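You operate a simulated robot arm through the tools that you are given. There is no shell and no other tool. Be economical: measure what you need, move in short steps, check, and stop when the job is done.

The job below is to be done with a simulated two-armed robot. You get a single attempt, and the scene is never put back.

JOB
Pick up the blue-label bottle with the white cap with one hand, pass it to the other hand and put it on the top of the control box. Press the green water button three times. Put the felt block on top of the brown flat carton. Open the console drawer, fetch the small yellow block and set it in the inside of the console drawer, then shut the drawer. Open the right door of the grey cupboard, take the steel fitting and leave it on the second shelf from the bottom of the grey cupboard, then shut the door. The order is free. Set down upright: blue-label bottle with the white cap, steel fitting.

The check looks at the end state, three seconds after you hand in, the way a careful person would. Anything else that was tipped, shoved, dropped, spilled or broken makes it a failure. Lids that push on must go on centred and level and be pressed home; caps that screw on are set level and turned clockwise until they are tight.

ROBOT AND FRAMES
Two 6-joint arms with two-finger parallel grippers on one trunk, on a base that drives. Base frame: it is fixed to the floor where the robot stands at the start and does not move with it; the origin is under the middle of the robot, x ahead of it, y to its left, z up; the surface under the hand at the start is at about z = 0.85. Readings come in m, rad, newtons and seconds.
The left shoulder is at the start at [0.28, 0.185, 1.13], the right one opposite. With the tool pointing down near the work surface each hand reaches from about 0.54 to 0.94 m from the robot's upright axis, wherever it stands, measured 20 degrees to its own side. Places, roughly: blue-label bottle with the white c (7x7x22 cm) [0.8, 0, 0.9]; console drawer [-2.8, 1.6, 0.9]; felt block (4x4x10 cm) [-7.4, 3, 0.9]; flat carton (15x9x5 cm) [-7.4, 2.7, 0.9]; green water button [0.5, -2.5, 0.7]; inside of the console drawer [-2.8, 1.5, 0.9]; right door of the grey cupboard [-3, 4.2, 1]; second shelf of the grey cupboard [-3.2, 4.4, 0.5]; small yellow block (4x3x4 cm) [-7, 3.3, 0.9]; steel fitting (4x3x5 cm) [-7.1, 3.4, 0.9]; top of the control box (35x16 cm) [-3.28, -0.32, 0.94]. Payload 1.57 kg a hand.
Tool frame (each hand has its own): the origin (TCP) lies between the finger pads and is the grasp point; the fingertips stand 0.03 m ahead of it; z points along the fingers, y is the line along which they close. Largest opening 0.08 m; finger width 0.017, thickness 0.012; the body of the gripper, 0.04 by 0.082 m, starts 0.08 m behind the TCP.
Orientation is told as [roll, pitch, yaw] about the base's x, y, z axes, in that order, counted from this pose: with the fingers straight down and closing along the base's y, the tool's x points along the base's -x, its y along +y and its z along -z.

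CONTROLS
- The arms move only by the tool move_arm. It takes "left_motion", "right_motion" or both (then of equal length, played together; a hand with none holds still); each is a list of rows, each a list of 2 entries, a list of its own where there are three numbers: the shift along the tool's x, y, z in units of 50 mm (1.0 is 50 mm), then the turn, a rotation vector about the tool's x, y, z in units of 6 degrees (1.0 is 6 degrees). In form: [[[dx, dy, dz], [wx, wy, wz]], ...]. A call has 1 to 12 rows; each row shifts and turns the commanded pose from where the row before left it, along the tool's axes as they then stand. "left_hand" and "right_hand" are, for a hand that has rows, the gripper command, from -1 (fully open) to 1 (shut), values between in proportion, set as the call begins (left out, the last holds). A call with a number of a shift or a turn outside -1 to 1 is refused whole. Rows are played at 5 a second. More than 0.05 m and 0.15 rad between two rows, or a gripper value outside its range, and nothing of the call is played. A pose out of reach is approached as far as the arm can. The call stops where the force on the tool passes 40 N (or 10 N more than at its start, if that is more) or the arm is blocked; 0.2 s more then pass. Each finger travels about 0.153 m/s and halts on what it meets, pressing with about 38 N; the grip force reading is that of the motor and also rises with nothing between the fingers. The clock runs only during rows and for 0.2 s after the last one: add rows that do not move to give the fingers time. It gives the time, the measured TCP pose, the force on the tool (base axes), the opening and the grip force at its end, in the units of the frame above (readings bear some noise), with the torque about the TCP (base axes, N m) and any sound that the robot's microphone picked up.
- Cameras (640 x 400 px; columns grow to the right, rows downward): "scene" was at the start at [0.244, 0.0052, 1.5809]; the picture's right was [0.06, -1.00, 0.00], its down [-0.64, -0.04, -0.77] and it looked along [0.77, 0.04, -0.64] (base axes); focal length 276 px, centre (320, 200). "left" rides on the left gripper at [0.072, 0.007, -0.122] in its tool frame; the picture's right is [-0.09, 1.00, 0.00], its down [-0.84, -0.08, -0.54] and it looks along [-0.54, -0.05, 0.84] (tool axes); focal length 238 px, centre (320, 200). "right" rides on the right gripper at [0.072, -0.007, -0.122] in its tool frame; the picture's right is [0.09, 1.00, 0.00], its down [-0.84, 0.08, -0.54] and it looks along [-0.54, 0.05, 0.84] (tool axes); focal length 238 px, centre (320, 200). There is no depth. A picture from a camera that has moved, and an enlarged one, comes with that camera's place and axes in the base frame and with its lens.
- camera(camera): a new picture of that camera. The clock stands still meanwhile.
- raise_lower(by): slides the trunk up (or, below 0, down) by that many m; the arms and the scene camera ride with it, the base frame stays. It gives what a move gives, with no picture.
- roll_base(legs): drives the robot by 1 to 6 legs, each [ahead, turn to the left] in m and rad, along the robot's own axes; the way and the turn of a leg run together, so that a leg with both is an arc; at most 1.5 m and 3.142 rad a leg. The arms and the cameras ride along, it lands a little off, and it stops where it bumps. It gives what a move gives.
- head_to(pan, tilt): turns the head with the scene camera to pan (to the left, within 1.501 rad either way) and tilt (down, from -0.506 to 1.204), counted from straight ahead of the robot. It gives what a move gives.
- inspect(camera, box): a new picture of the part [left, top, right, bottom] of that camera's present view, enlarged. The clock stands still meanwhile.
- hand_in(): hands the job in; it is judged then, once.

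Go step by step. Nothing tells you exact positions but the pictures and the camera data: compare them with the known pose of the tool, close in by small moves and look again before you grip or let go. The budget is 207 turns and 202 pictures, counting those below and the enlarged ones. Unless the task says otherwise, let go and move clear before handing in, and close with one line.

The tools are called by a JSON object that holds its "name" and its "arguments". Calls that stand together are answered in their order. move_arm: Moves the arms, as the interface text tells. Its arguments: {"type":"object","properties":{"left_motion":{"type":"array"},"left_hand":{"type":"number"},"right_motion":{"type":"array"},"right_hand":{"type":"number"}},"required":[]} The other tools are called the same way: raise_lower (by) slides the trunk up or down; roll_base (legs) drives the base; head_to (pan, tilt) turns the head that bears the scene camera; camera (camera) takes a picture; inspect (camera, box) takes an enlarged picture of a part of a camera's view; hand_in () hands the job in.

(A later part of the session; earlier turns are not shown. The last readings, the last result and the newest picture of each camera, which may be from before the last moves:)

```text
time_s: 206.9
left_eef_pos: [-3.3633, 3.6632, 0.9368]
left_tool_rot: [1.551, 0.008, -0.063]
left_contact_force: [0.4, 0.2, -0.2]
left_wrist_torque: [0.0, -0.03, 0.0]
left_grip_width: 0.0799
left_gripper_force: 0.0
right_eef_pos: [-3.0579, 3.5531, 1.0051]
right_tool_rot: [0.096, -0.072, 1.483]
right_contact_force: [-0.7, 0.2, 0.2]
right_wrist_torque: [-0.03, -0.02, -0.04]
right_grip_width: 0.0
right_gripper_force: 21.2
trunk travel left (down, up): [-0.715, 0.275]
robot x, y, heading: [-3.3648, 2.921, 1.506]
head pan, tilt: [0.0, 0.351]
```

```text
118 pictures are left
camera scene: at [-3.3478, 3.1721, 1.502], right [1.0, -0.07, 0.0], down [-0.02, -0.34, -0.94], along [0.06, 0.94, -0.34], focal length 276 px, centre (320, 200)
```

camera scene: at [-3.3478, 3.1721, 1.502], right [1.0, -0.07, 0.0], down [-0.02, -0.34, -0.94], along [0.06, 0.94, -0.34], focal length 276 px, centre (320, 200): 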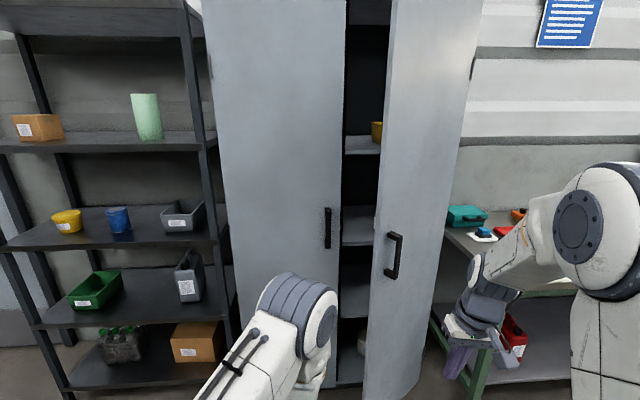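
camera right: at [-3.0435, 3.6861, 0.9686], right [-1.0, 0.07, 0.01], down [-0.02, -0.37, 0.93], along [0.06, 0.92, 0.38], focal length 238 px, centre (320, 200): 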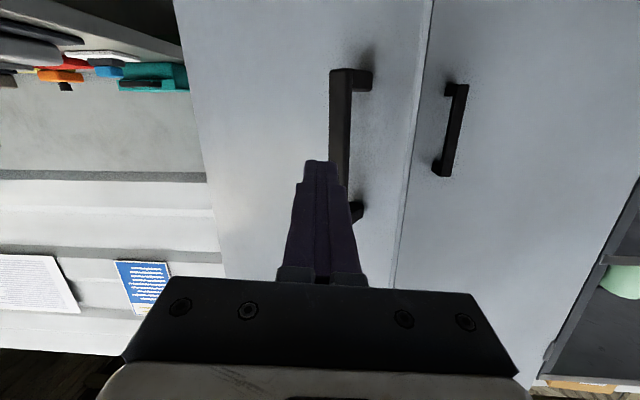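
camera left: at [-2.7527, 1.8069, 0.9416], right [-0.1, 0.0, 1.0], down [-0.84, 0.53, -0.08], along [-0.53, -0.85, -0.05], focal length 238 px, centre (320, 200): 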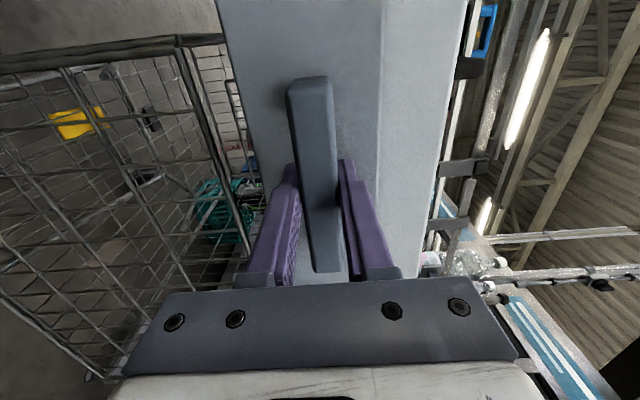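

I shift the right hand outward, close the left fingers, roll forward and sweep the left hand right by turning the base.

{"name": "move_arm", "arguments": {"right_motion": [[[0.3, -0.8, 0], [0, 0, 0]], [[0.3, -0.8, 0], [0, 0, 0]], [[0.3, -0.6, 0], [0, 0, 0]], [[0, 0, 0], [0, 0, 0]]], "left_motion": [[[0, 0, 0], [0, 0, 0]], [[0, 0, 0], [0, 0, 0]], [[0, 0, 0], [0, 0, 0]], [[0, 0, 0], [0, 0, 0]]], "left_hand": 1}}

{"name": "roll_base", "arguments": {"legs": [[0.28, 0], [0, -0.25]]}}

{"name": "camera", "arguments": {"camera": "scene"}}

{"name": "camera", "arguments": {"camera": "left"}}

```text
time_s: 207.9
left_eef_pos: [-3.3633, 3.6614, 0.9364]
left_tool_rot: [1.553, 0.005, -0.065]
left_contact_force: [0.6, -0.1, 0.6]
left_wrist_torque: [0.01, 0.02, -0.01]
left_grip_width: 0.0002
left_gripper_force: 21.2
right_eef_pos: [-2.9531, 3.4987, 0.9899]
right_tool_rot: [0.095, -0.074, 1.484]
right_contact_force: [0.0, 0.4, 1.1]
right_wrist_torque: [0.01, 0.0, 0.04]
right_grip_width: 0.0
right_gripper_force: 21.2
trunk travel left (down, up): [-0.715, 0.275]
robot x, y, heading: [-3.3641, 2.9192, 1.509]
head pan, tilt: [0.0, 0.351]
```

```text
time_s: 210.8
left_eef_pos: [-3.1563, 3.9135, 0.9369]
left_tool_rot: [1.553, 0.008, -0.32]
left_contact_force: [0.4, -0.7, -0.3]
left_wrist_torque: [0.0, -0.02, -0.01]
left_grip_width: 0.0002
left_gripper_force: 21.2
right_eef_pos: [-2.8015, 3.6519, 0.9897]
right_tool_rot: [0.095, -0.073, 1.23]
right_contact_force: [-0.1, 0.1, 0.5]
right_wrist_torque: [0.0, -0.02, -0.03]
right_grip_width: 0.0001
right_gripper_force: 21.6
trunk travel left (down, up): [-0.715, 0.275]
robot x, y, heading: [-3.3466, 3.1944, 1.252]
head pan, tilt: [0.0, 0.351]
```

```text
117 pictures are left
camera scene: at [-3.2658, 3.4359, 1.5019], right [0.95, -0.32, 0.0], down [-0.11, -0.33, -0.94], along [0.3, 0.89, -0.34], focal length 276 px, centre (320, 200)
```

scene: 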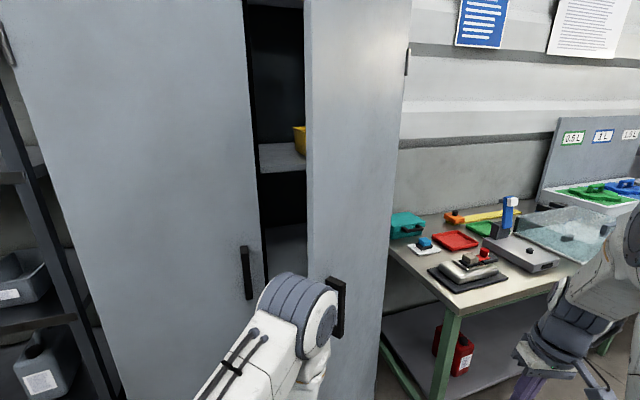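

```text
116 pictures are left
camera left: at [-3.2631, 3.8215, 0.9455], right [0.1, -0.01, 0.99], down [0.62, -0.78, -0.07], along [0.78, 0.63, -0.07], focal length 238 px, centre (320, 200)
```

left: 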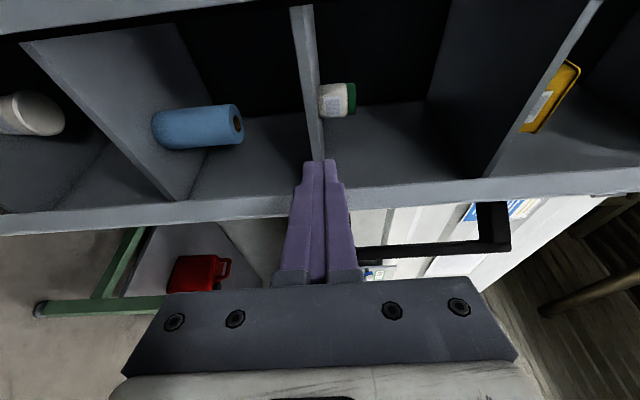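

The left fingertip is inside the door's edge. I continue turning right to swing the door open.

{"name": "roll_base", "arguments": {"legs": [[0, -0.25]]}}

{"name": "roll_base", "arguments": {"legs": [[0, -0.25]]}}

{"name": "camera", "arguments": {"camera": "scene"}}

{"name": "camera", "arguments": {"camera": "left"}}

```text
time_s: 211.6
left_eef_pos: [-3.1347, 3.9061, 0.9347]
left_tool_rot: [1.547, 0.018, -0.34]
left_contact_force: [-0.4, -0.7, -0.2]
left_wrist_torque: [0.01, -0.03, -0.03]
left_grip_width: 0.0
left_gripper_force: 21.0
right_eef_pos: [-2.7798, 3.6263, 0.9894]
right_tool_rot: [0.097, -0.073, 1.18]
right_contact_force: [0.2, -0.2, 0.0]
right_wrist_torque: [0.03, 0.02, 0.02]
right_grip_width: 0.0
right_gripper_force: 21.4
trunk travel left (down, up): [-0.715, 0.275]
robot x, y, heading: [-3.3458, 3.198, 1.202]
head pan, tilt: [0.0, 0.351]
stopped in leg 1: the force on the tool passed its limit at 77 N (the readings are from after the stop); the commanded pose is now the measured one
```

```text
time_s: 212.3
left_eef_pos: [-3.1307, 3.9026, 0.9338]
left_tool_rot: [1.539, 0.027, -0.334]
left_contact_force: [-1.7, -2.0, -0.4]
left_wrist_torque: [0.05, 0.04, 0.08]
left_grip_width: 0.0001
left_gripper_force: 21.8
right_eef_pos: [-2.7733, 3.6175, 0.9887]
right_tool_rot: [0.097, -0.073, 1.168]
right_contact_force: [1.4, 0.1, 0.0]
right_wrist_torque: [-0.02, 0.03, 0.01]
right_grip_width: 0.0002
right_gripper_force: 20.9
trunk travel left (down, up): [-0.715, 0.275]
robot x, y, heading: [-3.3468, 3.1951, 1.188]
head pan, tilt: [0.0, 0.351]
stopped in leg 1: the force on the tool passed its limit at 63 N (the readings are from after the stop); the commanded pose is now the measured one
```

```text
115 pictures are left
camera scene: at [-3.252, 3.4303, 1.5019], right [0.93, -0.37, 0.0], down [-0.13, -0.32, -0.94], along [0.35, 0.87, -0.34], focal length 276 px, centre (320, 200)
```

scene: 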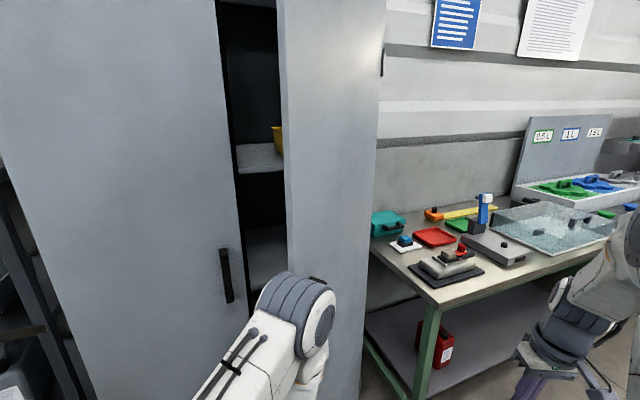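

```text
114 pictures are left
camera left: at [-3.2385, 3.8111, 0.9459], right [0.12, -0.01, 0.99], down [0.61, -0.79, -0.08], along [0.78, 0.62, -0.09], focal length 238 px, centre (320, 200)
```

left: 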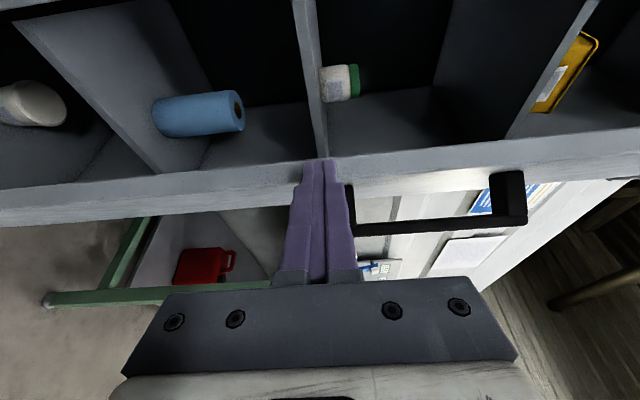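

The fingertip was pressing on the door's edge face. I turn back, go in deeper and sweep again.

{"name": "roll_base", "arguments": {"legs": [[0, 0.12], [0.1, 0], [0, -0.2]]}}

{"name": "camera", "arguments": {"camera": "left"}}

{"name": "camera", "arguments": {"camera": "scene"}}

```text
time_s: 214.7
left_eef_pos: [-3.109, 3.9954, 0.9329]
left_tool_rot: [1.536, 0.032, -0.324]
left_contact_force: [-0.2, -0.6, 1.1]
left_wrist_torque: [-0.04, 0.01, -0.02]
left_grip_width: 0.0
left_gripper_force: 21.0
right_eef_pos: [-2.7485, 3.7078, 0.9895]
right_tool_rot: [0.095, -0.072, 1.162]
right_contact_force: [-0.2, 0.1, -0.1]
right_wrist_torque: [-0.03, 0.0, -0.01]
right_grip_width: 0.0003
right_gripper_force: 21.5
trunk travel left (down, up): [-0.715, 0.275]
robot x, y, heading: [-3.3224, 3.2893, 1.188]
head pan, tilt: [0.0, 0.351]
stopped in leg 3: the force on the tool passed its limit at 54 N (the readings are from after the stop); the commanded pose is now the measured one
```

```text
113 pictures are left
camera left: at [-3.2155, 3.9022, 0.9457], right [0.13, -0.01, 0.99], down [0.62, -0.78, -0.08], along [0.78, 0.62, -0.1], focal length 238 px, centre (320, 200)
```

left: 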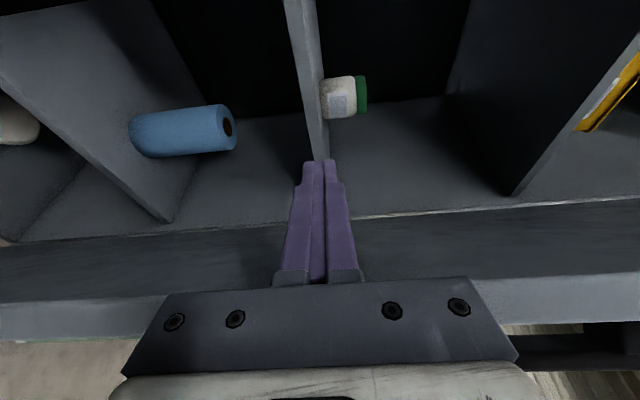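

```text
112 pictures are left
camera scene: at [-3.2269, 3.5226, 1.5019], right [0.93, -0.37, 0.0], down [-0.13, -0.32, -0.94], along [0.35, 0.87, -0.34], focal length 276 px, centre (320, 200)
```

scene: 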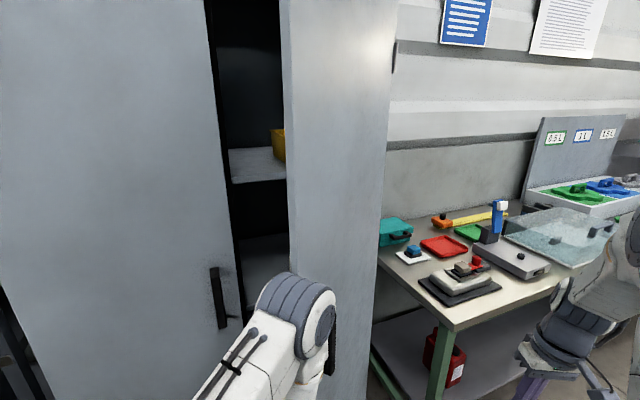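

The fingers are inside behind the door now. I push with the arm in slow small steps.

{"name": "move_arm", "arguments": {"left_motion": [[[-0.2, 0, 0], [0, 0, 0]], [[-0.2, 0, 0], [0, 0, 0]], [[-0.2, 0, 0], [0, 0, 0]], [[-0.2, 0, 0], [0, 0, 0]], [[-0.2, 0, 0], [0, 0, 0]], [[-0.2, 0, 0], [0, 0, 0]], [[-0.2, 0, 0], [0, 0, 0]], [[-0.2, 0, 0], [0, 0, 0]], [[-0.2, 0, 0], [0, 0, 0]], [[-0.2, 0, 0], [0, 0, 0]]]}}

{"name": "camera", "arguments": {"camera": "left"}}

```text
time_s: 215.4
left_eef_pos: [-3.0921, 3.9839, 0.9325]
left_tool_rot: [1.531, 0.036, -0.316]
left_contact_force: [-11.1, -9.5, 8.6]
left_wrist_torque: [-0.42, -0.15, -0.87]
left_grip_width: 0.0
left_gripper_force: 21.1
right_eef_pos: [-2.7494, 3.7069, 0.9897]
right_tool_rot: [0.096, -0.072, 1.166]
right_contact_force: [-0.4, 0.5, -0.5]
right_wrist_torque: [-0.04, -0.05, 0.03]
right_grip_width: 0.0
right_gripper_force: 21.2
trunk travel left (down, up): [-0.715, 0.275]
robot x, y, heading: [-3.3229, 3.2877, 1.191]
head pan, tilt: [0.0, 0.351]
stopped in row 3 (left hand): the force on the tool passed its limit at 50 N (the readings are from after the stop); the commanded pose is now the measured one
```

```text
111 pictures are left
camera left: at [-3.1974, 3.8912, 0.9461], right [0.13, 0.0, 0.99], down [0.62, -0.78, -0.09], along [0.77, 0.63, -0.1], focal length 238 px, centre (320, 200)
```

left: 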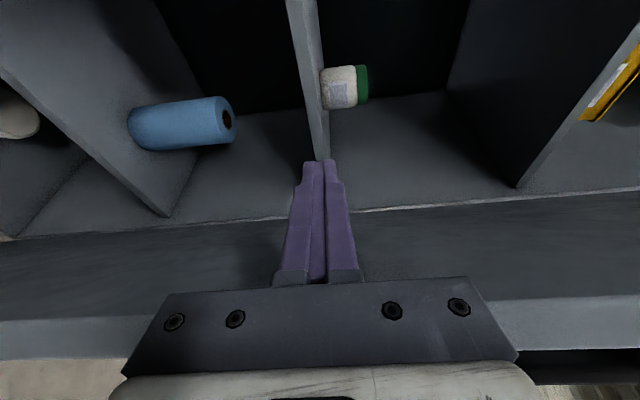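

The gripper body is catching the door edge. I back out about 4 cm so the fingers themselves bear on it, then push right.

{"name": "move_arm", "arguments": {"left_motion": [[[0.3, 0, 0], [0, 0, 0]], [[0, 0, -0.45], [0, 0, 0]], [[0, 0, -0.45], [0, 0, 0]], [[-0.25, 0, 0], [0, 0, 0]], [[-0.25, 0, 0], [0, 0, 0]], [[-0.25, 0, 0], [0, 0, 0]], [[-0.25, 0, 0], [0, 0, 0]], [[-0.25, 0, 0], [0, 0, 0]], [[-0.25, 0, 0], [0, 0, 0]], [[-0.25, 0, 0], [0, 0, 0]]]}}

{"name": "camera", "arguments": {"camera": "left"}}

{"name": "camera", "arguments": {"camera": "scene"}}

```text
time_s: 217.6
left_eef_pos: [-3.0346, 3.9188, 0.928]
left_tool_rot: [1.529, 0.038, -0.317]
left_contact_force: [0.2, 0.3, 0.2]
left_wrist_torque: [-0.04, -0.03, 0.03]
left_grip_width: 0.0
left_gripper_force: 22.2
right_eef_pos: [-2.7493, 3.7078, 0.9888]
right_tool_rot: [0.095, -0.072, 1.164]
right_contact_force: [-1.1, 0.0, -0.3]
right_wrist_torque: [-0.04, 0.0, 0.0]
right_grip_width: 0.0002
right_gripper_force: 21.6
trunk travel left (down, up): [-0.715, 0.275]
robot x, y, heading: [-3.3205, 3.288, 1.189]
head pan, tilt: [0.0, 0.351]
```

```text
110 pictures are left
camera left: at [-3.1404, 3.8261, 0.9422], right [0.13, 0.0, 0.99], down [0.62, -0.78, -0.09], along [0.77, 0.63, -0.1], focal length 238 px, centre (320, 200)
```

left: 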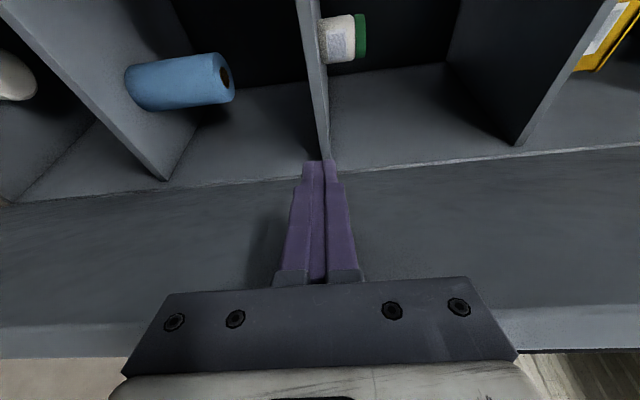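

```text
109 pictures are left
camera scene: at [-3.2274, 3.5227, 1.5019], right [0.93, -0.37, 0.0], down [-0.13, -0.32, -0.94], along [0.35, 0.87, -0.34], focal length 276 px, centre (320, 200)
```

scene: 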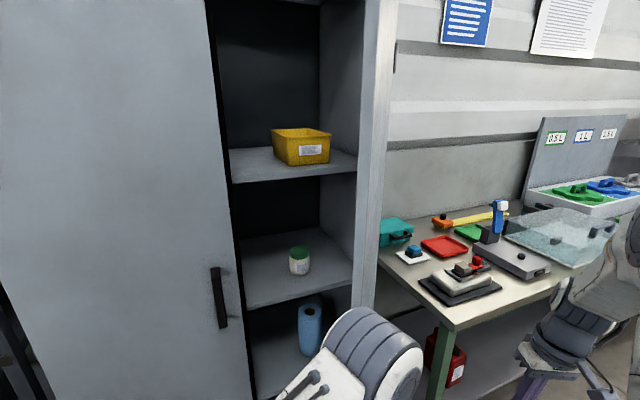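

The door swung further, to about 55°. I push it on with a modest base turn.

{"name": "roll_base", "arguments": {"legs": [[0, -0.25]]}}

{"name": "camera", "arguments": {"camera": "left"}}

{"name": "camera", "arguments": {"camera": "scene"}}

```text
time_s: 218.9
left_eef_pos: [-2.8879, 3.8296, 0.9279]
left_tool_rot: [1.53, 0.036, -0.569]
left_contact_force: [0.3, 0.2, 0.3]
left_wrist_torque: [-0.01, -0.01, -0.03]
left_grip_width: 0.0003
left_gripper_force: 21.1
right_eef_pos: [-2.6612, 3.554, 0.9886]
right_tool_rot: [0.096, -0.071, 0.916]
right_contact_force: [-0.2, 0.1, 0.4]
right_wrist_torque: [-0.05, 0.02, 0.02]
right_grip_width: 0.0
right_gripper_force: 21.2
trunk travel left (down, up): [-0.715, 0.275]
robot x, y, heading: [-3.3214, 3.2862, 0.94]
head pan, tilt: [0.0, 0.351]
```

```text
108 pictures are left
camera left: at [-3.0127, 3.7649, 0.9422], right [0.13, -0.03, 0.99], down [0.41, -0.91, -0.09], along [0.9, 0.42, -0.1], focal length 238 px, centre (320, 200)
```

left: 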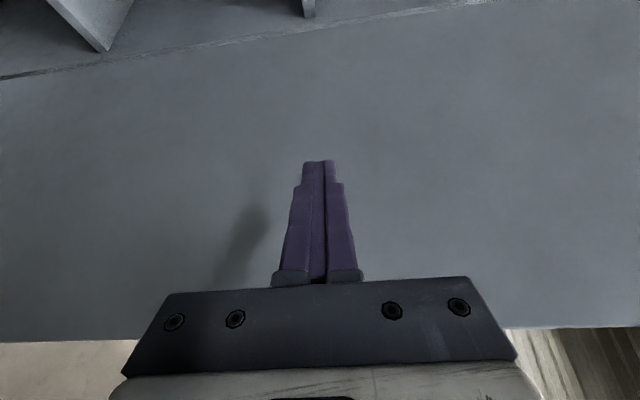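

```text
107 pictures are left
camera scene: at [-3.172, 3.4918, 1.5019], right [0.81, -0.59, 0.0], down [-0.2, -0.28, -0.94], along [0.56, 0.76, -0.34], focal length 276 px, centre (320, 200)
```

scene: 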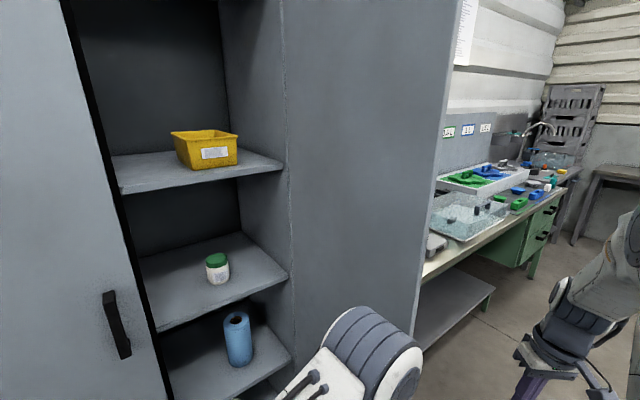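

The door stands open wide. I back away and look down the corridor toward the far table.

{"name": "roll_base", "arguments": {"legs": [[-0.45, 0], [0, 2.2]]}}

{"name": "head_to", "arguments": {"pan": 0, "tilt": 0.25}}

{"name": "camera", "arguments": {"camera": "scene"}}

```text
time_s: 226.7
left_eef_pos: [-4.2787, 2.994, 0.9284]
left_tool_rot: [1.528, 0.036, 1.577]
left_contact_force: [0.4, -0.4, -0.9]
left_wrist_torque: [0.02, -0.03, 0.01]
left_grip_width: 0.0
left_gripper_force: 21.7
right_eef_pos: [-4.169, 3.3309, 0.9889]
right_tool_rot: [0.096, -0.071, 3.061]
right_contact_force: [-0.1, -0.3, 0.6]
right_wrist_torque: [0.0, -0.02, 0.0]
right_grip_width: 0.0
right_gripper_force: 21.1
trunk travel left (down, up): [-0.715, 0.275]
robot x, y, heading: [-3.5878, 2.9235, 3.081]
head pan, tilt: [0.0, 0.351]
```

```text
time_s: 227.4
left_eef_pos: [-4.2787, 2.9944, 0.9294]
left_tool_rot: [1.529, 0.035, 1.578]
left_contact_force: [-0.4, -0.5, 0.3]
left_wrist_torque: [0.0, -0.03, 0.0]
left_grip_width: 0.0003
left_gripper_force: 21.4
right_eef_pos: [-4.1703, 3.3322, 0.9893]
right_tool_rot: [0.097, -0.072, 3.061]
right_contact_force: [-1.0, 1.1, 0.0]
right_wrist_torque: [-0.02, 0.01, 0.04]
right_grip_width: 0.0
right_gripper_force: 21.0
trunk travel left (down, up): [-0.715, 0.275]
robot x, y, heading: [-3.5858, 2.9241, 3.083]
head pan, tilt: [0.0, 0.25]
```

```text
106 pictures are left
camera scene: at [-3.8425, 2.9394, 1.5113], right [0.06, 1.0, 0.0], down [0.25, -0.01, -0.97], along [-0.97, 0.06, -0.25], focal length 276 px, centre (320, 200)
```

scene: 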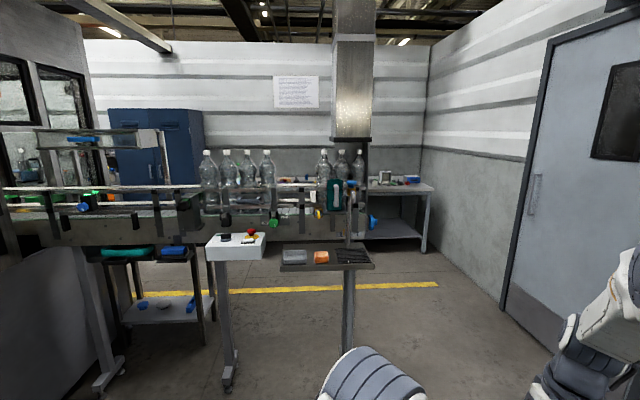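

{"name": "inspect", "arguments": {"camera": "scene", "box": [190, 120, 450, 300]}}

```text
2.22 times, centred on (320, 210) of scene
camera zoom: at [-3.8425, 2.9394, 1.5113], right [0.06, 1.0, 0.0], down [0.25, -0.01, -0.97], along [-0.97, 0.06, -0.25], focal length 613 px, centre (320, 178)
```

zoom: 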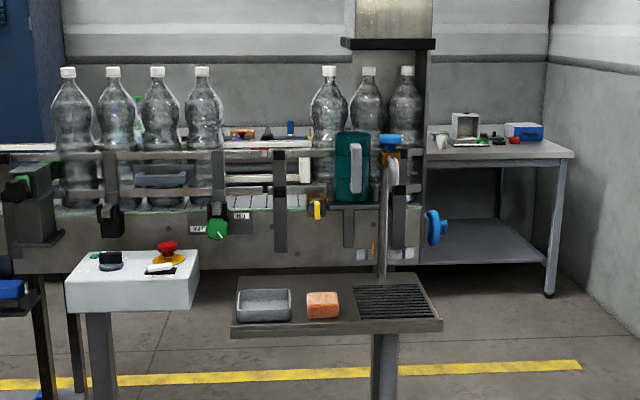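

The small parts are on the far bench beyond the conveyor, reachable past its right end. First I return the left hand to fingers-down and raise the trunk.

{"name": "move_arm", "arguments": {"left_motion": [[[0, 0, 0], [0, 0, -1]], [[0, 0, 0], [0, 0, -1]], [[0, 0, 0], [0, 0, -1]], [[0, 0, 0], [0, 0, -1]], [[0, 0, 0], [0, 0, -1]], [[0, 0, 0], [0, 0, -1]], [[0, 0, 0], [0, 0, -1]], [[0, 0, 0], [0, 0, -1]], [[0, 0, 0], [0, 0, -1]], [[0, 0, 0], [0, 0, -1]], [[0, 0, 0], [0, 0, -1]], [[0, 0, 0], [0, 0, -1]]]}}

{"name": "move_arm", "arguments": {"left_motion": [[[0, 0, 0], [0, 0, -1]], [[0, 0, 0], [0, 0, -1]], [[0, 0, 0], [0, 0, -1]], [[0, 0, 0], [0, 1, 0]], [[0, 0, 0], [0, 1, 0]], [[0, 0, 0], [0, 1, 0]], [[0, 0, 0], [0, 1, 0]], [[0, 0, 0], [0, 1, 0]], [[0, 0, 0], [0, 1, 0]], [[0, 0, 0], [0, 1, 0]], [[0, 0, 0], [0, 1, 0]], [[0, 0, 0], [0, 1, 0]]]}}

{"name": "move_arm", "arguments": {"left_motion": [[[0, 0, 0], [0, 1, 0]], [[0, 0, 0], [0, 1, 0]], [[0, 0, 0], [0, 1, 0]], [[0, 0, 0], [0, 1, 0]], [[0, 0, 0], [0, 1, 0]], [[0, 0, 0], [0, 0.5, 0]], [[0, 0, 0], [0, 0, 0]]], "left_hand": -1}}

{"name": "raise_lower", "arguments": {"by": 0.22}}

{"name": "camera", "arguments": {"camera": "scene"}}

```text
time_s: 230.0
left_eef_pos: [-4.2789, 2.9923, 0.9281]
left_tool_rot: [1.454, -1.221, 1.69]
left_contact_force: [-0.6, -0.6, -1.1]
left_wrist_torque: [0.0, 0.03, -0.02]
left_grip_width: 0.0
left_gripper_force: 21.3
right_eef_pos: [-4.1704, 3.331, 0.9897]
right_tool_rot: [0.096, -0.069, 3.063]
right_contact_force: [0.0, 0.4, 0.5]
right_wrist_torque: [0.0, 0.01, 0.04]
right_grip_width: 0.0001
right_gripper_force: 21.5
trunk travel left (down, up): [-0.715, 0.275]
robot x, y, heading: [-3.5898, 2.9228, 3.082]
head pan, tilt: [0.0, 0.25]
```

```text
time_s: 232.6
left_eef_pos: [-4.279, 2.9929, 0.9285]
left_tool_rot: [0.04, -0.586, 3.123]
left_contact_force: [-0.7, -0.1, 0.2]
left_wrist_torque: [-0.02, -0.03, 0.04]
left_grip_width: 0.0
left_gripper_force: 21.5
right_eef_pos: [-4.1712, 3.3315, 0.9897]
right_tool_rot: [0.097, -0.072, 3.062]
right_contact_force: [0.1, 0.0, -0.1]
right_wrist_torque: [0.01, 0.04, -0.02]
right_grip_width: 0.0
right_gripper_force: 21.4
trunk travel left (down, up): [-0.715, 0.275]
robot x, y, heading: [-3.5865, 2.9238, 3.085]
head pan, tilt: [0.0, 0.25]
```

```text
time_s: 234.2
left_eef_pos: [-4.2743, 2.9923, 0.9247]
left_tool_rot: [0.048, -0.181, -3.141]
left_contact_force: [-0.4, 0.2, -0.5]
left_wrist_torque: [-0.01, -0.02, 0.01]
left_grip_width: 0.08
left_gripper_force: 0.0
left hand out of reach, approached as far as the arm can: row 4, 5, 6
right_eef_pos: [-4.1696, 3.3315, 0.9888]
right_tool_rot: [0.095, -0.071, 3.062]
right_contact_force: [0.8, 0.1, -0.6]
right_wrist_torque: [0.01, 0.01, 0.04]
right_grip_width: 0.0
right_gripper_force: 21.3
trunk travel left (down, up): [-0.715, 0.275]
robot x, y, heading: [-3.5882, 2.9264, 3.085]
head pan, tilt: [0.0, 0.25]
```

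```text
time_s: 236.5
left_eef_pos: [-4.2737, 2.9926, 1.1438]
left_tool_rot: [0.047, -0.182, -3.142]
left_contact_force: [-0.2, -0.8, 0.2]
left_wrist_torque: [0.01, -0.02, 0.01]
left_grip_width: 0.08
left_gripper_force: 0.1
right_eef_pos: [-4.1688, 3.3323, 1.2083]
right_tool_rot: [0.096, -0.071, 3.062]
right_contact_force: [0.2, 1.3, -0.9]
right_wrist_torque: [-0.02, 0.02, 0.03]
right_grip_width: 0.0
right_gripper_force: 21.2
trunk travel left (down, up): [-0.935, 0.055]
robot x, y, heading: [-3.5884, 2.9233, 3.084]
head pan, tilt: [0.0, 0.25]
```

```text
104 pictures are left
camera scene: at [-3.8427, 2.9394, 1.7313], right [0.06, 1.0, 0.0], down [0.25, -0.01, -0.97], along [-0.97, 0.06, -0.25], focal length 276 px, centre (320, 200)
```

scene: 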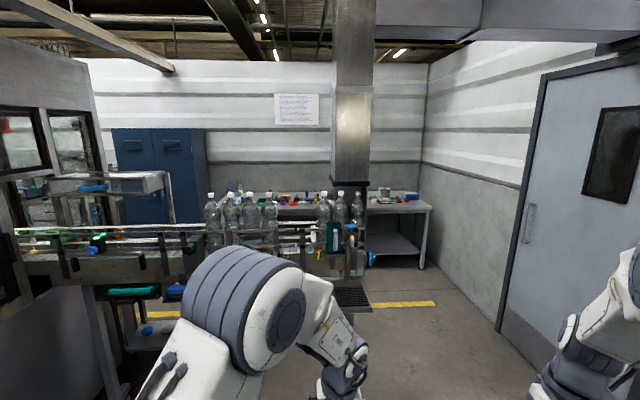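

{"name": "inspect", "arguments": {"camera": "scene", "box": [195, 160, 445, 300]}}

```text
2.56 times, centred on (320, 230) of scene
camera zoom: at [-3.8427, 2.9394, 1.7313], right [0.06, 1.0, 0.0], down [0.25, -0.01, -0.97], along [-0.97, 0.06, -0.25], focal length 706 px, centre (320, 123)
```

zoom: 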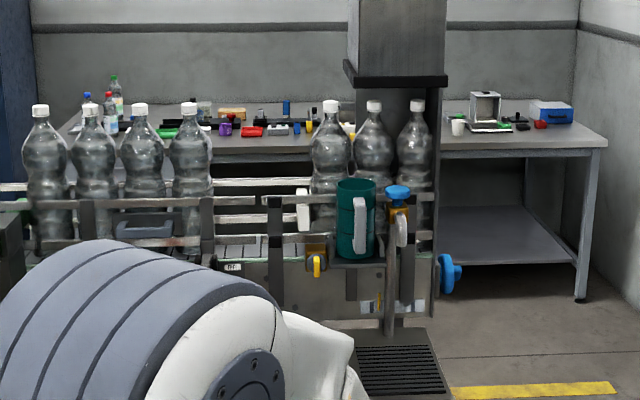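

I pull the right hand in, then drive past the conveyor's end.

{"name": "move_arm", "arguments": {"right_motion": [[[0, 0.8, 0], [0, 0, 0]], [[0, 0.8, 0], [0, 0, 0]], [[0, 0.8, 0], [0, 0, 0]], [[0, 0.8, 0], [0, 0, 0]], [[0, 0.8, 0], [0, 0, 0]], [[0, 0, 0], [0, 0, 0]]], "right_hand": -1}}

{"name": "raise_lower", "arguments": {"by": 0.05}}

{"name": "roll_base", "arguments": {"legs": [[0, -0.484], [1.0, 0], [1.0, 0], [0, 0.54]]}}

{"name": "camera", "arguments": {"camera": "scene"}}

```text
time_s: 237.9
left_eef_pos: [-4.2746, 2.9924, 1.1445]
left_tool_rot: [0.047, -0.181, -3.142]
left_contact_force: [0.2, -0.7, -0.9]
left_wrist_torque: [0.0, 0.01, -0.01]
left_grip_width: 0.0803
left_gripper_force: 0.1
right_eef_pos: [-4.1852, 3.1309, 1.2281]
right_tool_rot: [0.096, -0.07, 3.059]
right_contact_force: [0.3, 0.4, 0.0]
right_wrist_torque: [0.05, 0.0, 0.01]
right_grip_width: 0.0799
right_gripper_force: 0.0
trunk travel left (down, up): [-0.935, 0.055]
robot x, y, heading: [-3.5862, 2.9252, 3.083]
head pan, tilt: [0.0, 0.25]
```

```text
time_s: 238.8
left_eef_pos: [-4.2737, 2.9925, 1.1944]
left_tool_rot: [0.047, -0.182, -3.142]
left_contact_force: [-0.2, 0.1, 0.3]
left_wrist_torque: [0.02, -0.01, 0.0]
left_grip_width: 0.0802
left_gripper_force: 0.0
right_eef_pos: [-4.1856, 3.1322, 1.2772]
right_tool_rot: [0.096, -0.073, 3.062]
right_contact_force: [0.3, 0.3, -0.4]
right_wrist_torque: [-0.01, 0.01, 0.04]
right_grip_width: 0.0802
right_gripper_force: 0.1
trunk travel left (down, up): [-0.985, 0.005]
robot x, y, heading: [-3.5862, 2.9257, 3.089]
head pan, tilt: [0.0, 0.25]
```

```text
time_s: 251.8
left_eef_pos: [-6.0067, 4.0037, 1.1956]
left_tool_rot: [0.047, -0.181, -3.083]
left_contact_force: [0.2, -0.4, -0.5]
left_wrist_torque: [0.02, 0.01, -0.03]
left_grip_width: 0.0802
left_gripper_force: 0.0
right_eef_pos: [-5.9266, 4.1484, 1.278]
right_tool_rot: [0.098, -0.071, 3.118]
right_contact_force: [-0.1, -0.3, -0.4]
right_wrist_torque: [-0.01, -0.02, -0.03]
right_grip_width: 0.08
right_gripper_force: 0.1
trunk travel left (down, up): [-0.985, 0.005]
robot x, y, heading: [-5.318, 3.9777, -3.143]
head pan, tilt: [0.0, 0.25]
```

```text
102 pictures are left
camera scene: at [-5.5725, 3.9755, 1.7814], right [0.0, 1.0, 0.0], down [0.25, 0.0, -0.97], along [-0.97, 0.0, -0.25], focal length 276 px, centre (320, 200)
```

scene: 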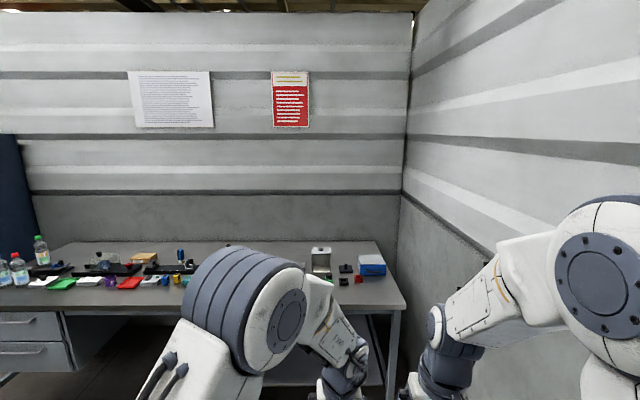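

I proceed into the aisle between conveyor and bench and turn toward the bench.

{"name": "roll_base", "arguments": {"legs": [[1.1, 0], [0, 1.571], [0.5, 0]]}}

{"name": "head_to", "arguments": {"pan": -0.6, "tilt": 0.6}}

{"name": "camera", "arguments": {"camera": "scene"}}

```text
time_s: 263.8
left_eef_pos: [-6.4876, 2.7801, 1.1943]
left_tool_rot: [0.047, -0.181, -1.531]
left_contact_force: [-0.3, -0.5, -0.5]
left_wrist_torque: [-0.01, 0.05, -0.04]
left_grip_width: 0.08
left_gripper_force: 0.1
right_eef_pos: [-6.631, 2.8642, 1.2772]
right_tool_rot: [0.098, -0.071, -1.612]
right_contact_force: [-0.8, -0.8, -0.8]
right_wrist_torque: [0.02, 0.0, -0.01]
right_grip_width: 0.0799
right_gripper_force: 0.1
trunk travel left (down, up): [-0.985, 0.005]
robot x, y, heading: [-6.4483, 3.4654, -1.59]
head pan, tilt: [0.0, 0.25]
```

```text
time_s: 264.8
left_eef_pos: [-6.4872, 2.7805, 1.1954]
left_tool_rot: [0.047, -0.18, -1.53]
left_contact_force: [-0.5, 1.4, -0.1]
left_wrist_torque: [0.0, 0.01, 0.0]
left_grip_width: 0.0801
left_gripper_force: 0.1
right_eef_pos: [-6.6305, 2.8628, 1.2776]
right_tool_rot: [0.097, -0.071, -1.611]
right_contact_force: [0.5, -0.9, 1.0]
right_wrist_torque: [-0.03, 0.02, -0.01]
right_grip_width: 0.08
right_gripper_force: 0.1
trunk travel left (down, up): [-0.985, 0.005]
robot x, y, heading: [-6.4451, 3.4686, -1.59]
head pan, tilt: [-0.6, 0.6]
```

```text
101 pictures are left
camera scene: at [-6.5009, 3.2366, 1.7492], right [-0.82, 0.58, 0.0], down [0.33, 0.46, -0.83], along [-0.48, -0.67, -0.56], focal length 276 px, centre (320, 200)
```

scene: 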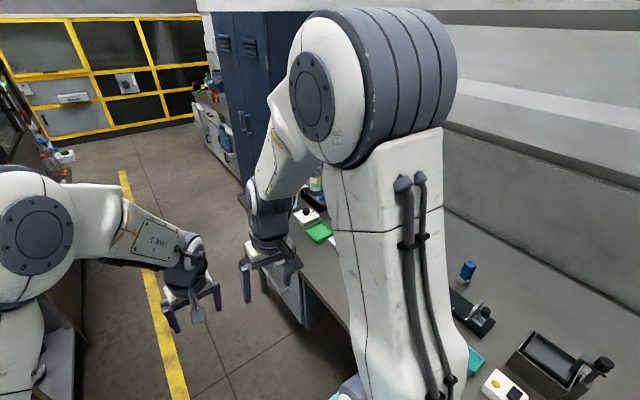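

{"name": "roll_base", "arguments": {"legs": [[0.55, 0], [0, -1.551]]}}

{"name": "head_to", "arguments": {"pan": 0, "tilt": 0.7}}

{"name": "camera", "arguments": {"camera": "scene"}}

```text
time_s: 271.7
left_eef_pos: [-7.1424, 2.9164, 1.1953]
left_tool_rot: [0.046, -0.183, -3.04]
left_contact_force: [-0.6, 1.0, 0.5]
left_wrist_torque: [-0.04, 0.02, -0.01]
left_grip_width: 0.08
left_gripper_force: 0.0
right_eef_pos: [-7.0687, 3.0657, 1.2769]
right_tool_rot: [0.096, -0.071, -3.122]
right_contact_force: [0.3, 0.7, 0.1]
right_wrist_torque: [-0.03, -0.02, 0.04]
right_grip_width: 0.08
right_gripper_force: 0.0
trunk travel left (down, up): [-0.985, 0.005]
robot x, y, heading: [-6.4512, 2.9158, -3.094]
head pan, tilt: [-0.6, 0.6]
```

```text
time_s: 272.7
left_eef_pos: [-7.1431, 2.9175, 1.1949]
left_tool_rot: [0.047, -0.184, -3.042]
left_contact_force: [-0.1, -0.6, 0.7]
left_wrist_torque: [0.01, 0.05, 0.01]
left_grip_width: 0.0801
left_gripper_force: 0.1
right_eef_pos: [-7.0686, 3.0649, 1.2783]
right_tool_rot: [0.096, -0.072, -3.122]
right_contact_force: [0.7, 0.8, -0.3]
right_wrist_torque: [0.01, 0.01, -0.03]
right_grip_width: 0.0801
right_gripper_force: 0.1
trunk travel left (down, up): [-0.985, 0.005]
robot x, y, heading: [-6.4494, 2.9202, -3.095]
head pan, tilt: [0.0, 0.7]
```

```text
100 pictures are left
camera scene: at [-6.6995, 2.9078, 1.7405], right [-0.04, 1.0, 0.0], down [0.64, 0.03, -0.77], along [-0.76, -0.03, -0.64], focal length 276 px, centre (320, 200)
```

scene: 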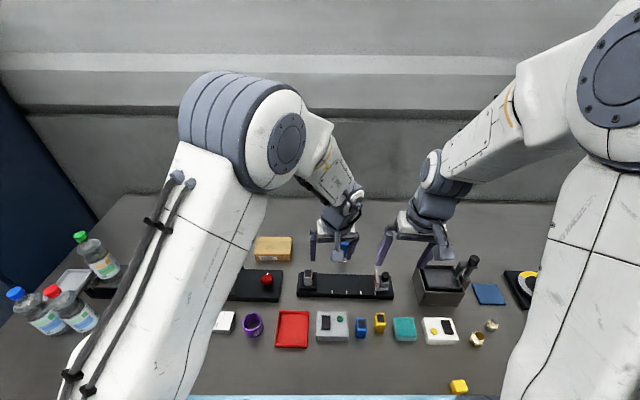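

{"name": "inspect", "arguments": {"camera": "scene", "box": [420, 280, 540, 400]}}

{"name": "inspect", "arguments": {"camera": "scene", "box": [220, 200, 420, 350]}}

{"name": "camera", "arguments": {"camera": "left"}}

```text
3.33 times, centred on (480, 340) of scene
camera zoom: at [-6.6995, 2.9078, 1.7405], right [-0.04, 1.0, 0.0], down [0.64, 0.03, -0.77], along [-0.76, -0.03, -0.64], focal length 919 px, centre (-213, -267)
```

zoom: 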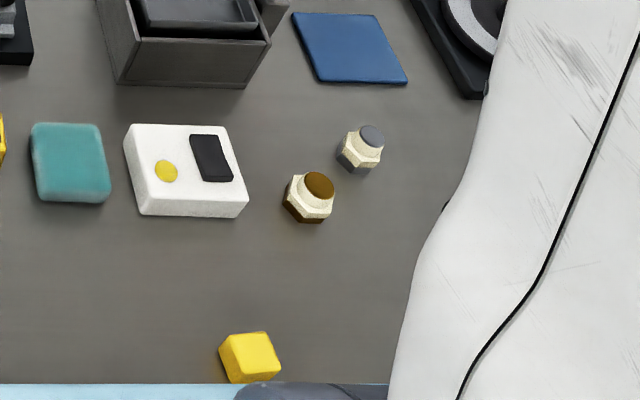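

```text
2.67 times, centred on (320, 275) of scene
camera zoom: at [-6.6995, 2.9078, 1.7405], right [-0.04, 1.0, 0.0], down [0.64, 0.03, -0.77], along [-0.76, -0.03, -0.64], focal length 735 px, centre (320, 0)
```

zoom: 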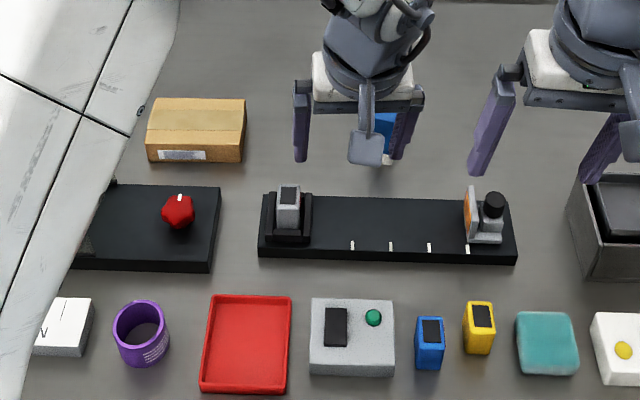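

```text
97 pictures are left
camera left: at [-7.0504, 2.9256, 1.3008], right [0.02, -1.0, 0.06], down [-0.73, 0.03, 0.68], along [-0.68, -0.06, -0.73], focal length 238 px, centre (320, 200)
```

left: 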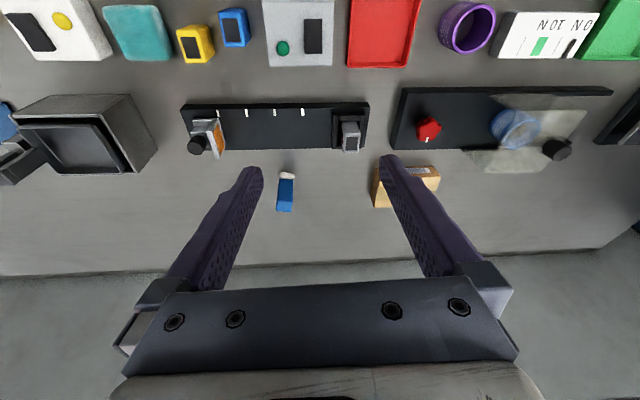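

Felt block (blue, standing) is at about [-7.39, 2.97], the carton at [-7.42, 2.695] with top near 0.90. I lower the trunk a bit and tilt the left hand forward for reach, opened beside the felt block.

{"name": "raise_lower", "arguments": {"by": -0.12}}

{"name": "move_arm", "arguments": {"left_motion": [[[0, 0, 0], [0, -1, 0]], [[0, 0, 0], [0, -1, 0]], [[0, 0, 0], [0, -1, 0]], [[0, 0, 0], [0, -1, 0]], [[0, -0.5, 0], [0, 0, 0]], [[0, -0.5, 0], [0, 0, 0]], [[0, 0, 0], [0, 0, 0]]]}}

{"name": "camera", "arguments": {"camera": "left"}}

{"name": "camera", "arguments": {"camera": "scene"}}

```text
time_s: 274.2
left_eef_pos: [-7.1427, 2.9173, 1.0746]
left_tool_rot: [0.048, -0.182, -3.041]
left_contact_force: [1.2, -0.2, 0.1]
left_wrist_torque: [0.03, 0.03, 0.01]
left_grip_width: 0.08
left_gripper_force: 0.0
right_eef_pos: [-7.0679, 3.0651, 1.1586]
right_tool_rot: [0.095, -0.071, -3.125]
right_contact_force: [0.1, 1.2, 0.3]
right_wrist_torque: [0.0, 0.0, 0.02]
right_grip_width: 0.0799
right_gripper_force: 0.1
trunk travel left (down, up): [-0.865, 0.125]
robot x, y, heading: [-6.4543, 2.9193, -3.096]
head pan, tilt: [0.0, 0.7]
```

```text
time_s: 275.8
left_eef_pos: [-7.1474, 2.9658, 1.0718]
left_tool_rot: [0.059, -0.601, -3.063]
left_contact_force: [3.2, -11.5, 2.6]
left_wrist_torque: [1.12, 0.02, -1.06]
left_grip_width: 0.08
left_gripper_force: 0.1
right_eef_pos: [-7.0682, 3.0652, 1.1573]
right_tool_rot: [0.095, -0.074, -3.122]
right_contact_force: [-2.2, 12.5, -2.6]
right_wrist_torque: [0.12, 0.06, -0.19]
right_grip_width: 0.0689
right_gripper_force: 0.0
trunk travel left (down, up): [-0.865, 0.125]
robot x, y, heading: [-6.4564, 2.9164, -3.099]
head pan, tilt: [0.0, 0.7]
```

```text
96 pictures are left
camera left: at [-7.0194, 2.9761, 1.1308], right [0.03, -0.99, 0.1], down [-0.39, 0.08, 0.92], along [-0.92, -0.07, -0.39], focal length 238 px, centre (320, 200)
```

left: 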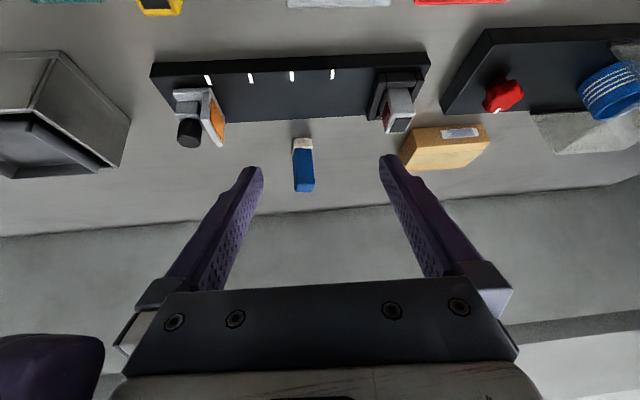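

```text
95 pictures are left
camera scene: at [-6.6995, 2.9079, 1.6205], right [-0.04, 1.0, 0.0], down [0.64, 0.03, -0.76], along [-0.76, -0.03, -0.64], focal length 276 px, centre (320, 200)
```

scene: 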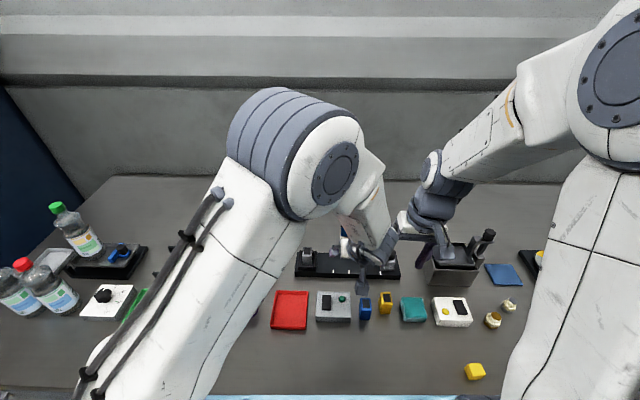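

The hands touched lightly; I move the right hand away to its side, then line up the left with the felt block.

{"name": "move_arm", "arguments": {"right_motion": [[[0, -0.8, -0.2], [0, 0, 0]], [[0, -0.9, 0], [0, 0, 0]], [[0, -0.9, 0], [0, 0, 0]], [[0, -0.9, 0], [0, 0, 0]], [[0, -0.9, 0], [0, 0, 0]], [[0, 0, 0], [0, 0, 0]]]}}

{"name": "move_arm", "arguments": {"left_motion": [[[-0.574, -0.2, 0.735], [0, 0, 0]], [[-0.574, -0.2, 0.735], [0, 0, 0]], [[-0.574, -0.2, 0.735], [0, 0, 0]], [[-0.574, -0.2, 0.735], [0, 0, 0]], [[0, 0, 0], [0, 0, 0]]]}}

{"name": "camera", "arguments": {"camera": "left"}}

{"name": "camera", "arguments": {"camera": "scene"}}

```text
time_s: 277.2
left_eef_pos: [-7.1485, 2.9667, 1.0719]
left_tool_rot: [0.055, -0.6, -3.065]
left_contact_force: [-0.2, 0.2, 0.2]
left_wrist_torque: [0.0, -0.02, 0.04]
left_grip_width: 0.0801
left_gripper_force: 0.1
right_eef_pos: [-7.0701, 3.2849, 1.1425]
right_tool_rot: [0.097, -0.072, -3.122]
right_contact_force: [0.1, 0.3, -0.5]
right_wrist_torque: [0.03, 0.0, -0.01]
right_grip_width: 0.0799
right_gripper_force: 0.1
trunk travel left (down, up): [-0.865, 0.125]
robot x, y, heading: [-6.4516, 2.9186, -3.103]
head pan, tilt: [0.0, 0.7]
```

```text
time_s: 278.4
left_eef_pos: [-7.3314, 2.9848, 1.0138]
left_tool_rot: [0.055, -0.6, -3.065]
left_contact_force: [0.3, 0.0, -1.6]
left_wrist_torque: [-0.01, 0.0, -0.01]
left_grip_width: 0.0797
left_gripper_force: 0.0
right_eef_pos: [-7.0721, 3.2851, 1.1427]
right_tool_rot: [0.095, -0.072, -3.122]
right_contact_force: [-0.4, 0.0, 0.2]
right_wrist_torque: [0.07, -0.01, -0.01]
right_grip_width: 0.0801
right_gripper_force: 0.0
trunk travel left (down, up): [-0.865, 0.125]
robot x, y, heading: [-6.4547, 2.915, -3.097]
head pan, tilt: [0.0, 0.7]
```

```text
94 pictures are left
camera left: at [-7.2026, 2.9938, 1.0732], right [0.03, -0.99, 0.1], down [-0.4, 0.08, 0.92], along [-0.92, -0.07, -0.39], focal length 238 px, centre (320, 200)
```

left: 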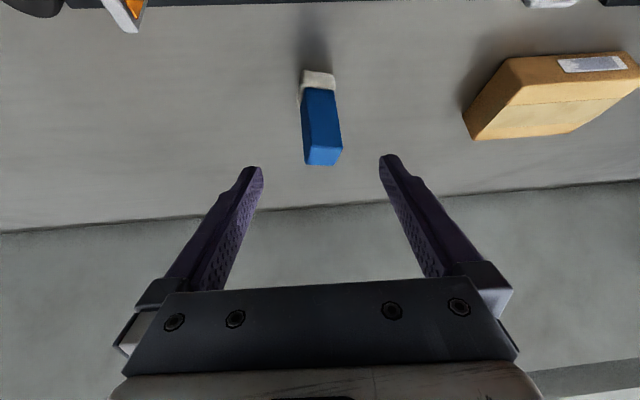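

```text
93 pictures are left
camera scene: at [-6.6999, 2.9078, 1.6205], right [-0.04, 1.0, 0.0], down [0.64, 0.03, -0.76], along [-0.76, -0.03, -0.64], focal length 276 px, centre (320, 200)
```

scene: 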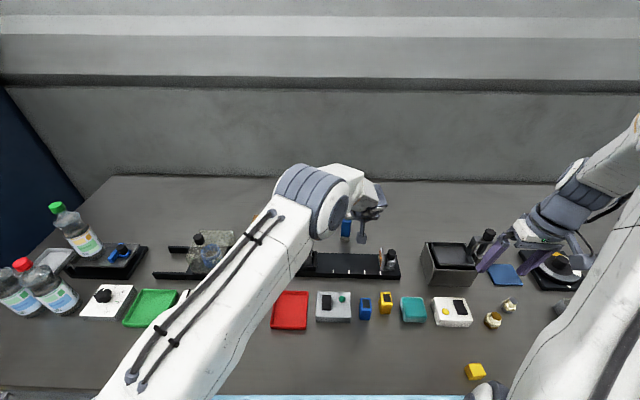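

The felt block is centred ahead. I move in along the fingers and close.

{"name": "move_arm", "arguments": {"left_motion": [[[0.045, 0.015, 0.57], [0, 0, 0]], [[0.045, 0.015, 0.57], [0, 0, 0]], [[0.045, 0.015, 0.57], [0, 0, 0]], [[0.045, 0.015, 0.5], [0, 0, 0]], [[0, 0, 0], [0, 0, 0]]]}}

{"name": "camera", "arguments": {"camera": "left"}}

```text
time_s: 279.6
left_eef_pos: [-7.3818, 2.9714, 0.9147]
left_tool_rot: [0.055, -0.601, -3.064]
left_contact_force: [0.2, -0.1, 0.4]
left_wrist_torque: [0.03, 0.01, -0.01]
left_grip_width: 0.08
left_gripper_force: 0.1
right_eef_pos: [-7.0702, 3.2848, 1.1428]
right_tool_rot: [0.095, -0.07, -3.122]
right_contact_force: [0.1, -0.8, 0.4]
right_wrist_torque: [-0.02, 0.0, 0.0]
right_grip_width: 0.08
right_gripper_force: 0.0
trunk travel left (down, up): [-0.865, 0.125]
robot x, y, heading: [-6.4569, 2.9147, -3.1]
head pan, tilt: [0.0, 0.7]
```

```text
92 pictures are left
camera left: at [-7.254, 2.9821, 0.9757], right [0.03, -0.99, 0.1], down [-0.39, 0.08, 0.92], along [-0.92, -0.07, -0.39], focal length 238 px, centre (320, 200)
```

left: 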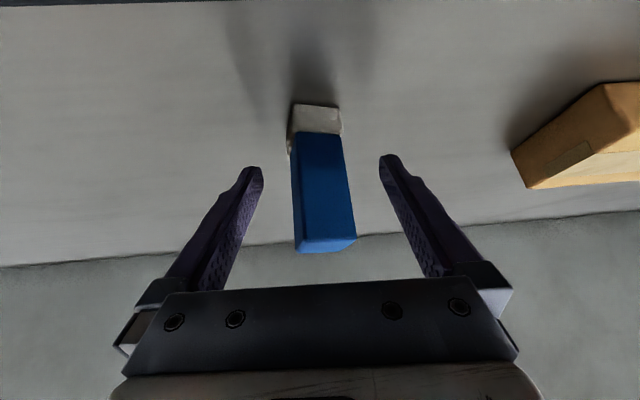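

{"name": "move_arm", "arguments": {"left_motion": [[[0, 0, 0], [0, 0, 0]], [[0, 0, 0], [0, 0, 0]], [[0, 0, 0], [0, 0, 0]]], "left_hand": 1}}

{"name": "move_arm", "arguments": {"left_motion": [[[-0.28, 0.025, -0.41], [0, 0, 0]], [[-0.51, 0.044, -0.74], [0, 0, 0]], [[-0.51, 0.044, -0.74], [0, 0, 0]], [[0, 0, 0], [0, 0, 0]]]}}

{"name": "camera", "arguments": {"camera": "left"}}

```text
time_s: 280.4
left_eef_pos: [-7.382, 2.9722, 0.9168]
left_tool_rot: [0.055, -0.601, -3.063]
left_contact_force: [0.2, 0.4, 1.5]
left_wrist_torque: [0.03, 0.02, 0.01]
left_grip_width: 0.0309
left_gripper_force: 38.1
right_eef_pos: [-7.0722, 3.2857, 1.1425]
right_tool_rot: [0.097, -0.071, -3.122]
right_contact_force: [1.6, 0.0, 0.0]
right_wrist_torque: [0.02, -0.01, 0.0]
right_grip_width: 0.0799
right_gripper_force: 0.1
trunk travel left (down, up): [-0.865, 0.125]
robot x, y, heading: [-6.4512, 2.9177, -3.097]
head pan, tilt: [0.0, 0.7]
```

```text
time_s: 281.4
left_eef_pos: [-7.383, 2.9709, 1.0317]
left_tool_rot: [0.058, -0.601, -3.066]
left_contact_force: [-0.4, -0.9, -1.2]
left_wrist_torque: [-0.02, -0.02, 0.0]
left_grip_width: 0.0312
left_gripper_force: 38.1
right_eef_pos: [-7.0702, 3.286, 1.1429]
right_tool_rot: [0.098, -0.071, -3.121]
right_contact_force: [0.2, -0.2, 0.1]
right_wrist_torque: [-0.01, 0.0, -0.02]
right_grip_width: 0.08
right_gripper_force: 0.1
trunk travel left (down, up): [-0.865, 0.125]
robot x, y, heading: [-6.45, 2.9175, -3.097]
head pan, tilt: [0.0, 0.7]
```

```text
91 pictures are left
camera left: at [-7.2557, 2.9799, 1.0917], right [0.03, -0.99, 0.1], down [-0.39, 0.08, 0.92], along [-0.92, -0.07, -0.39], focal length 238 px, centre (320, 200)
```

left: 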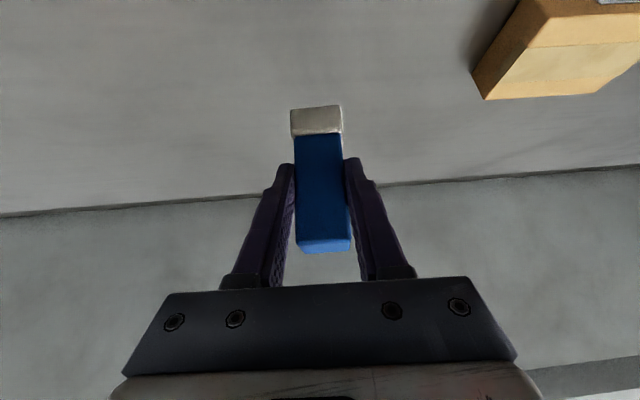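

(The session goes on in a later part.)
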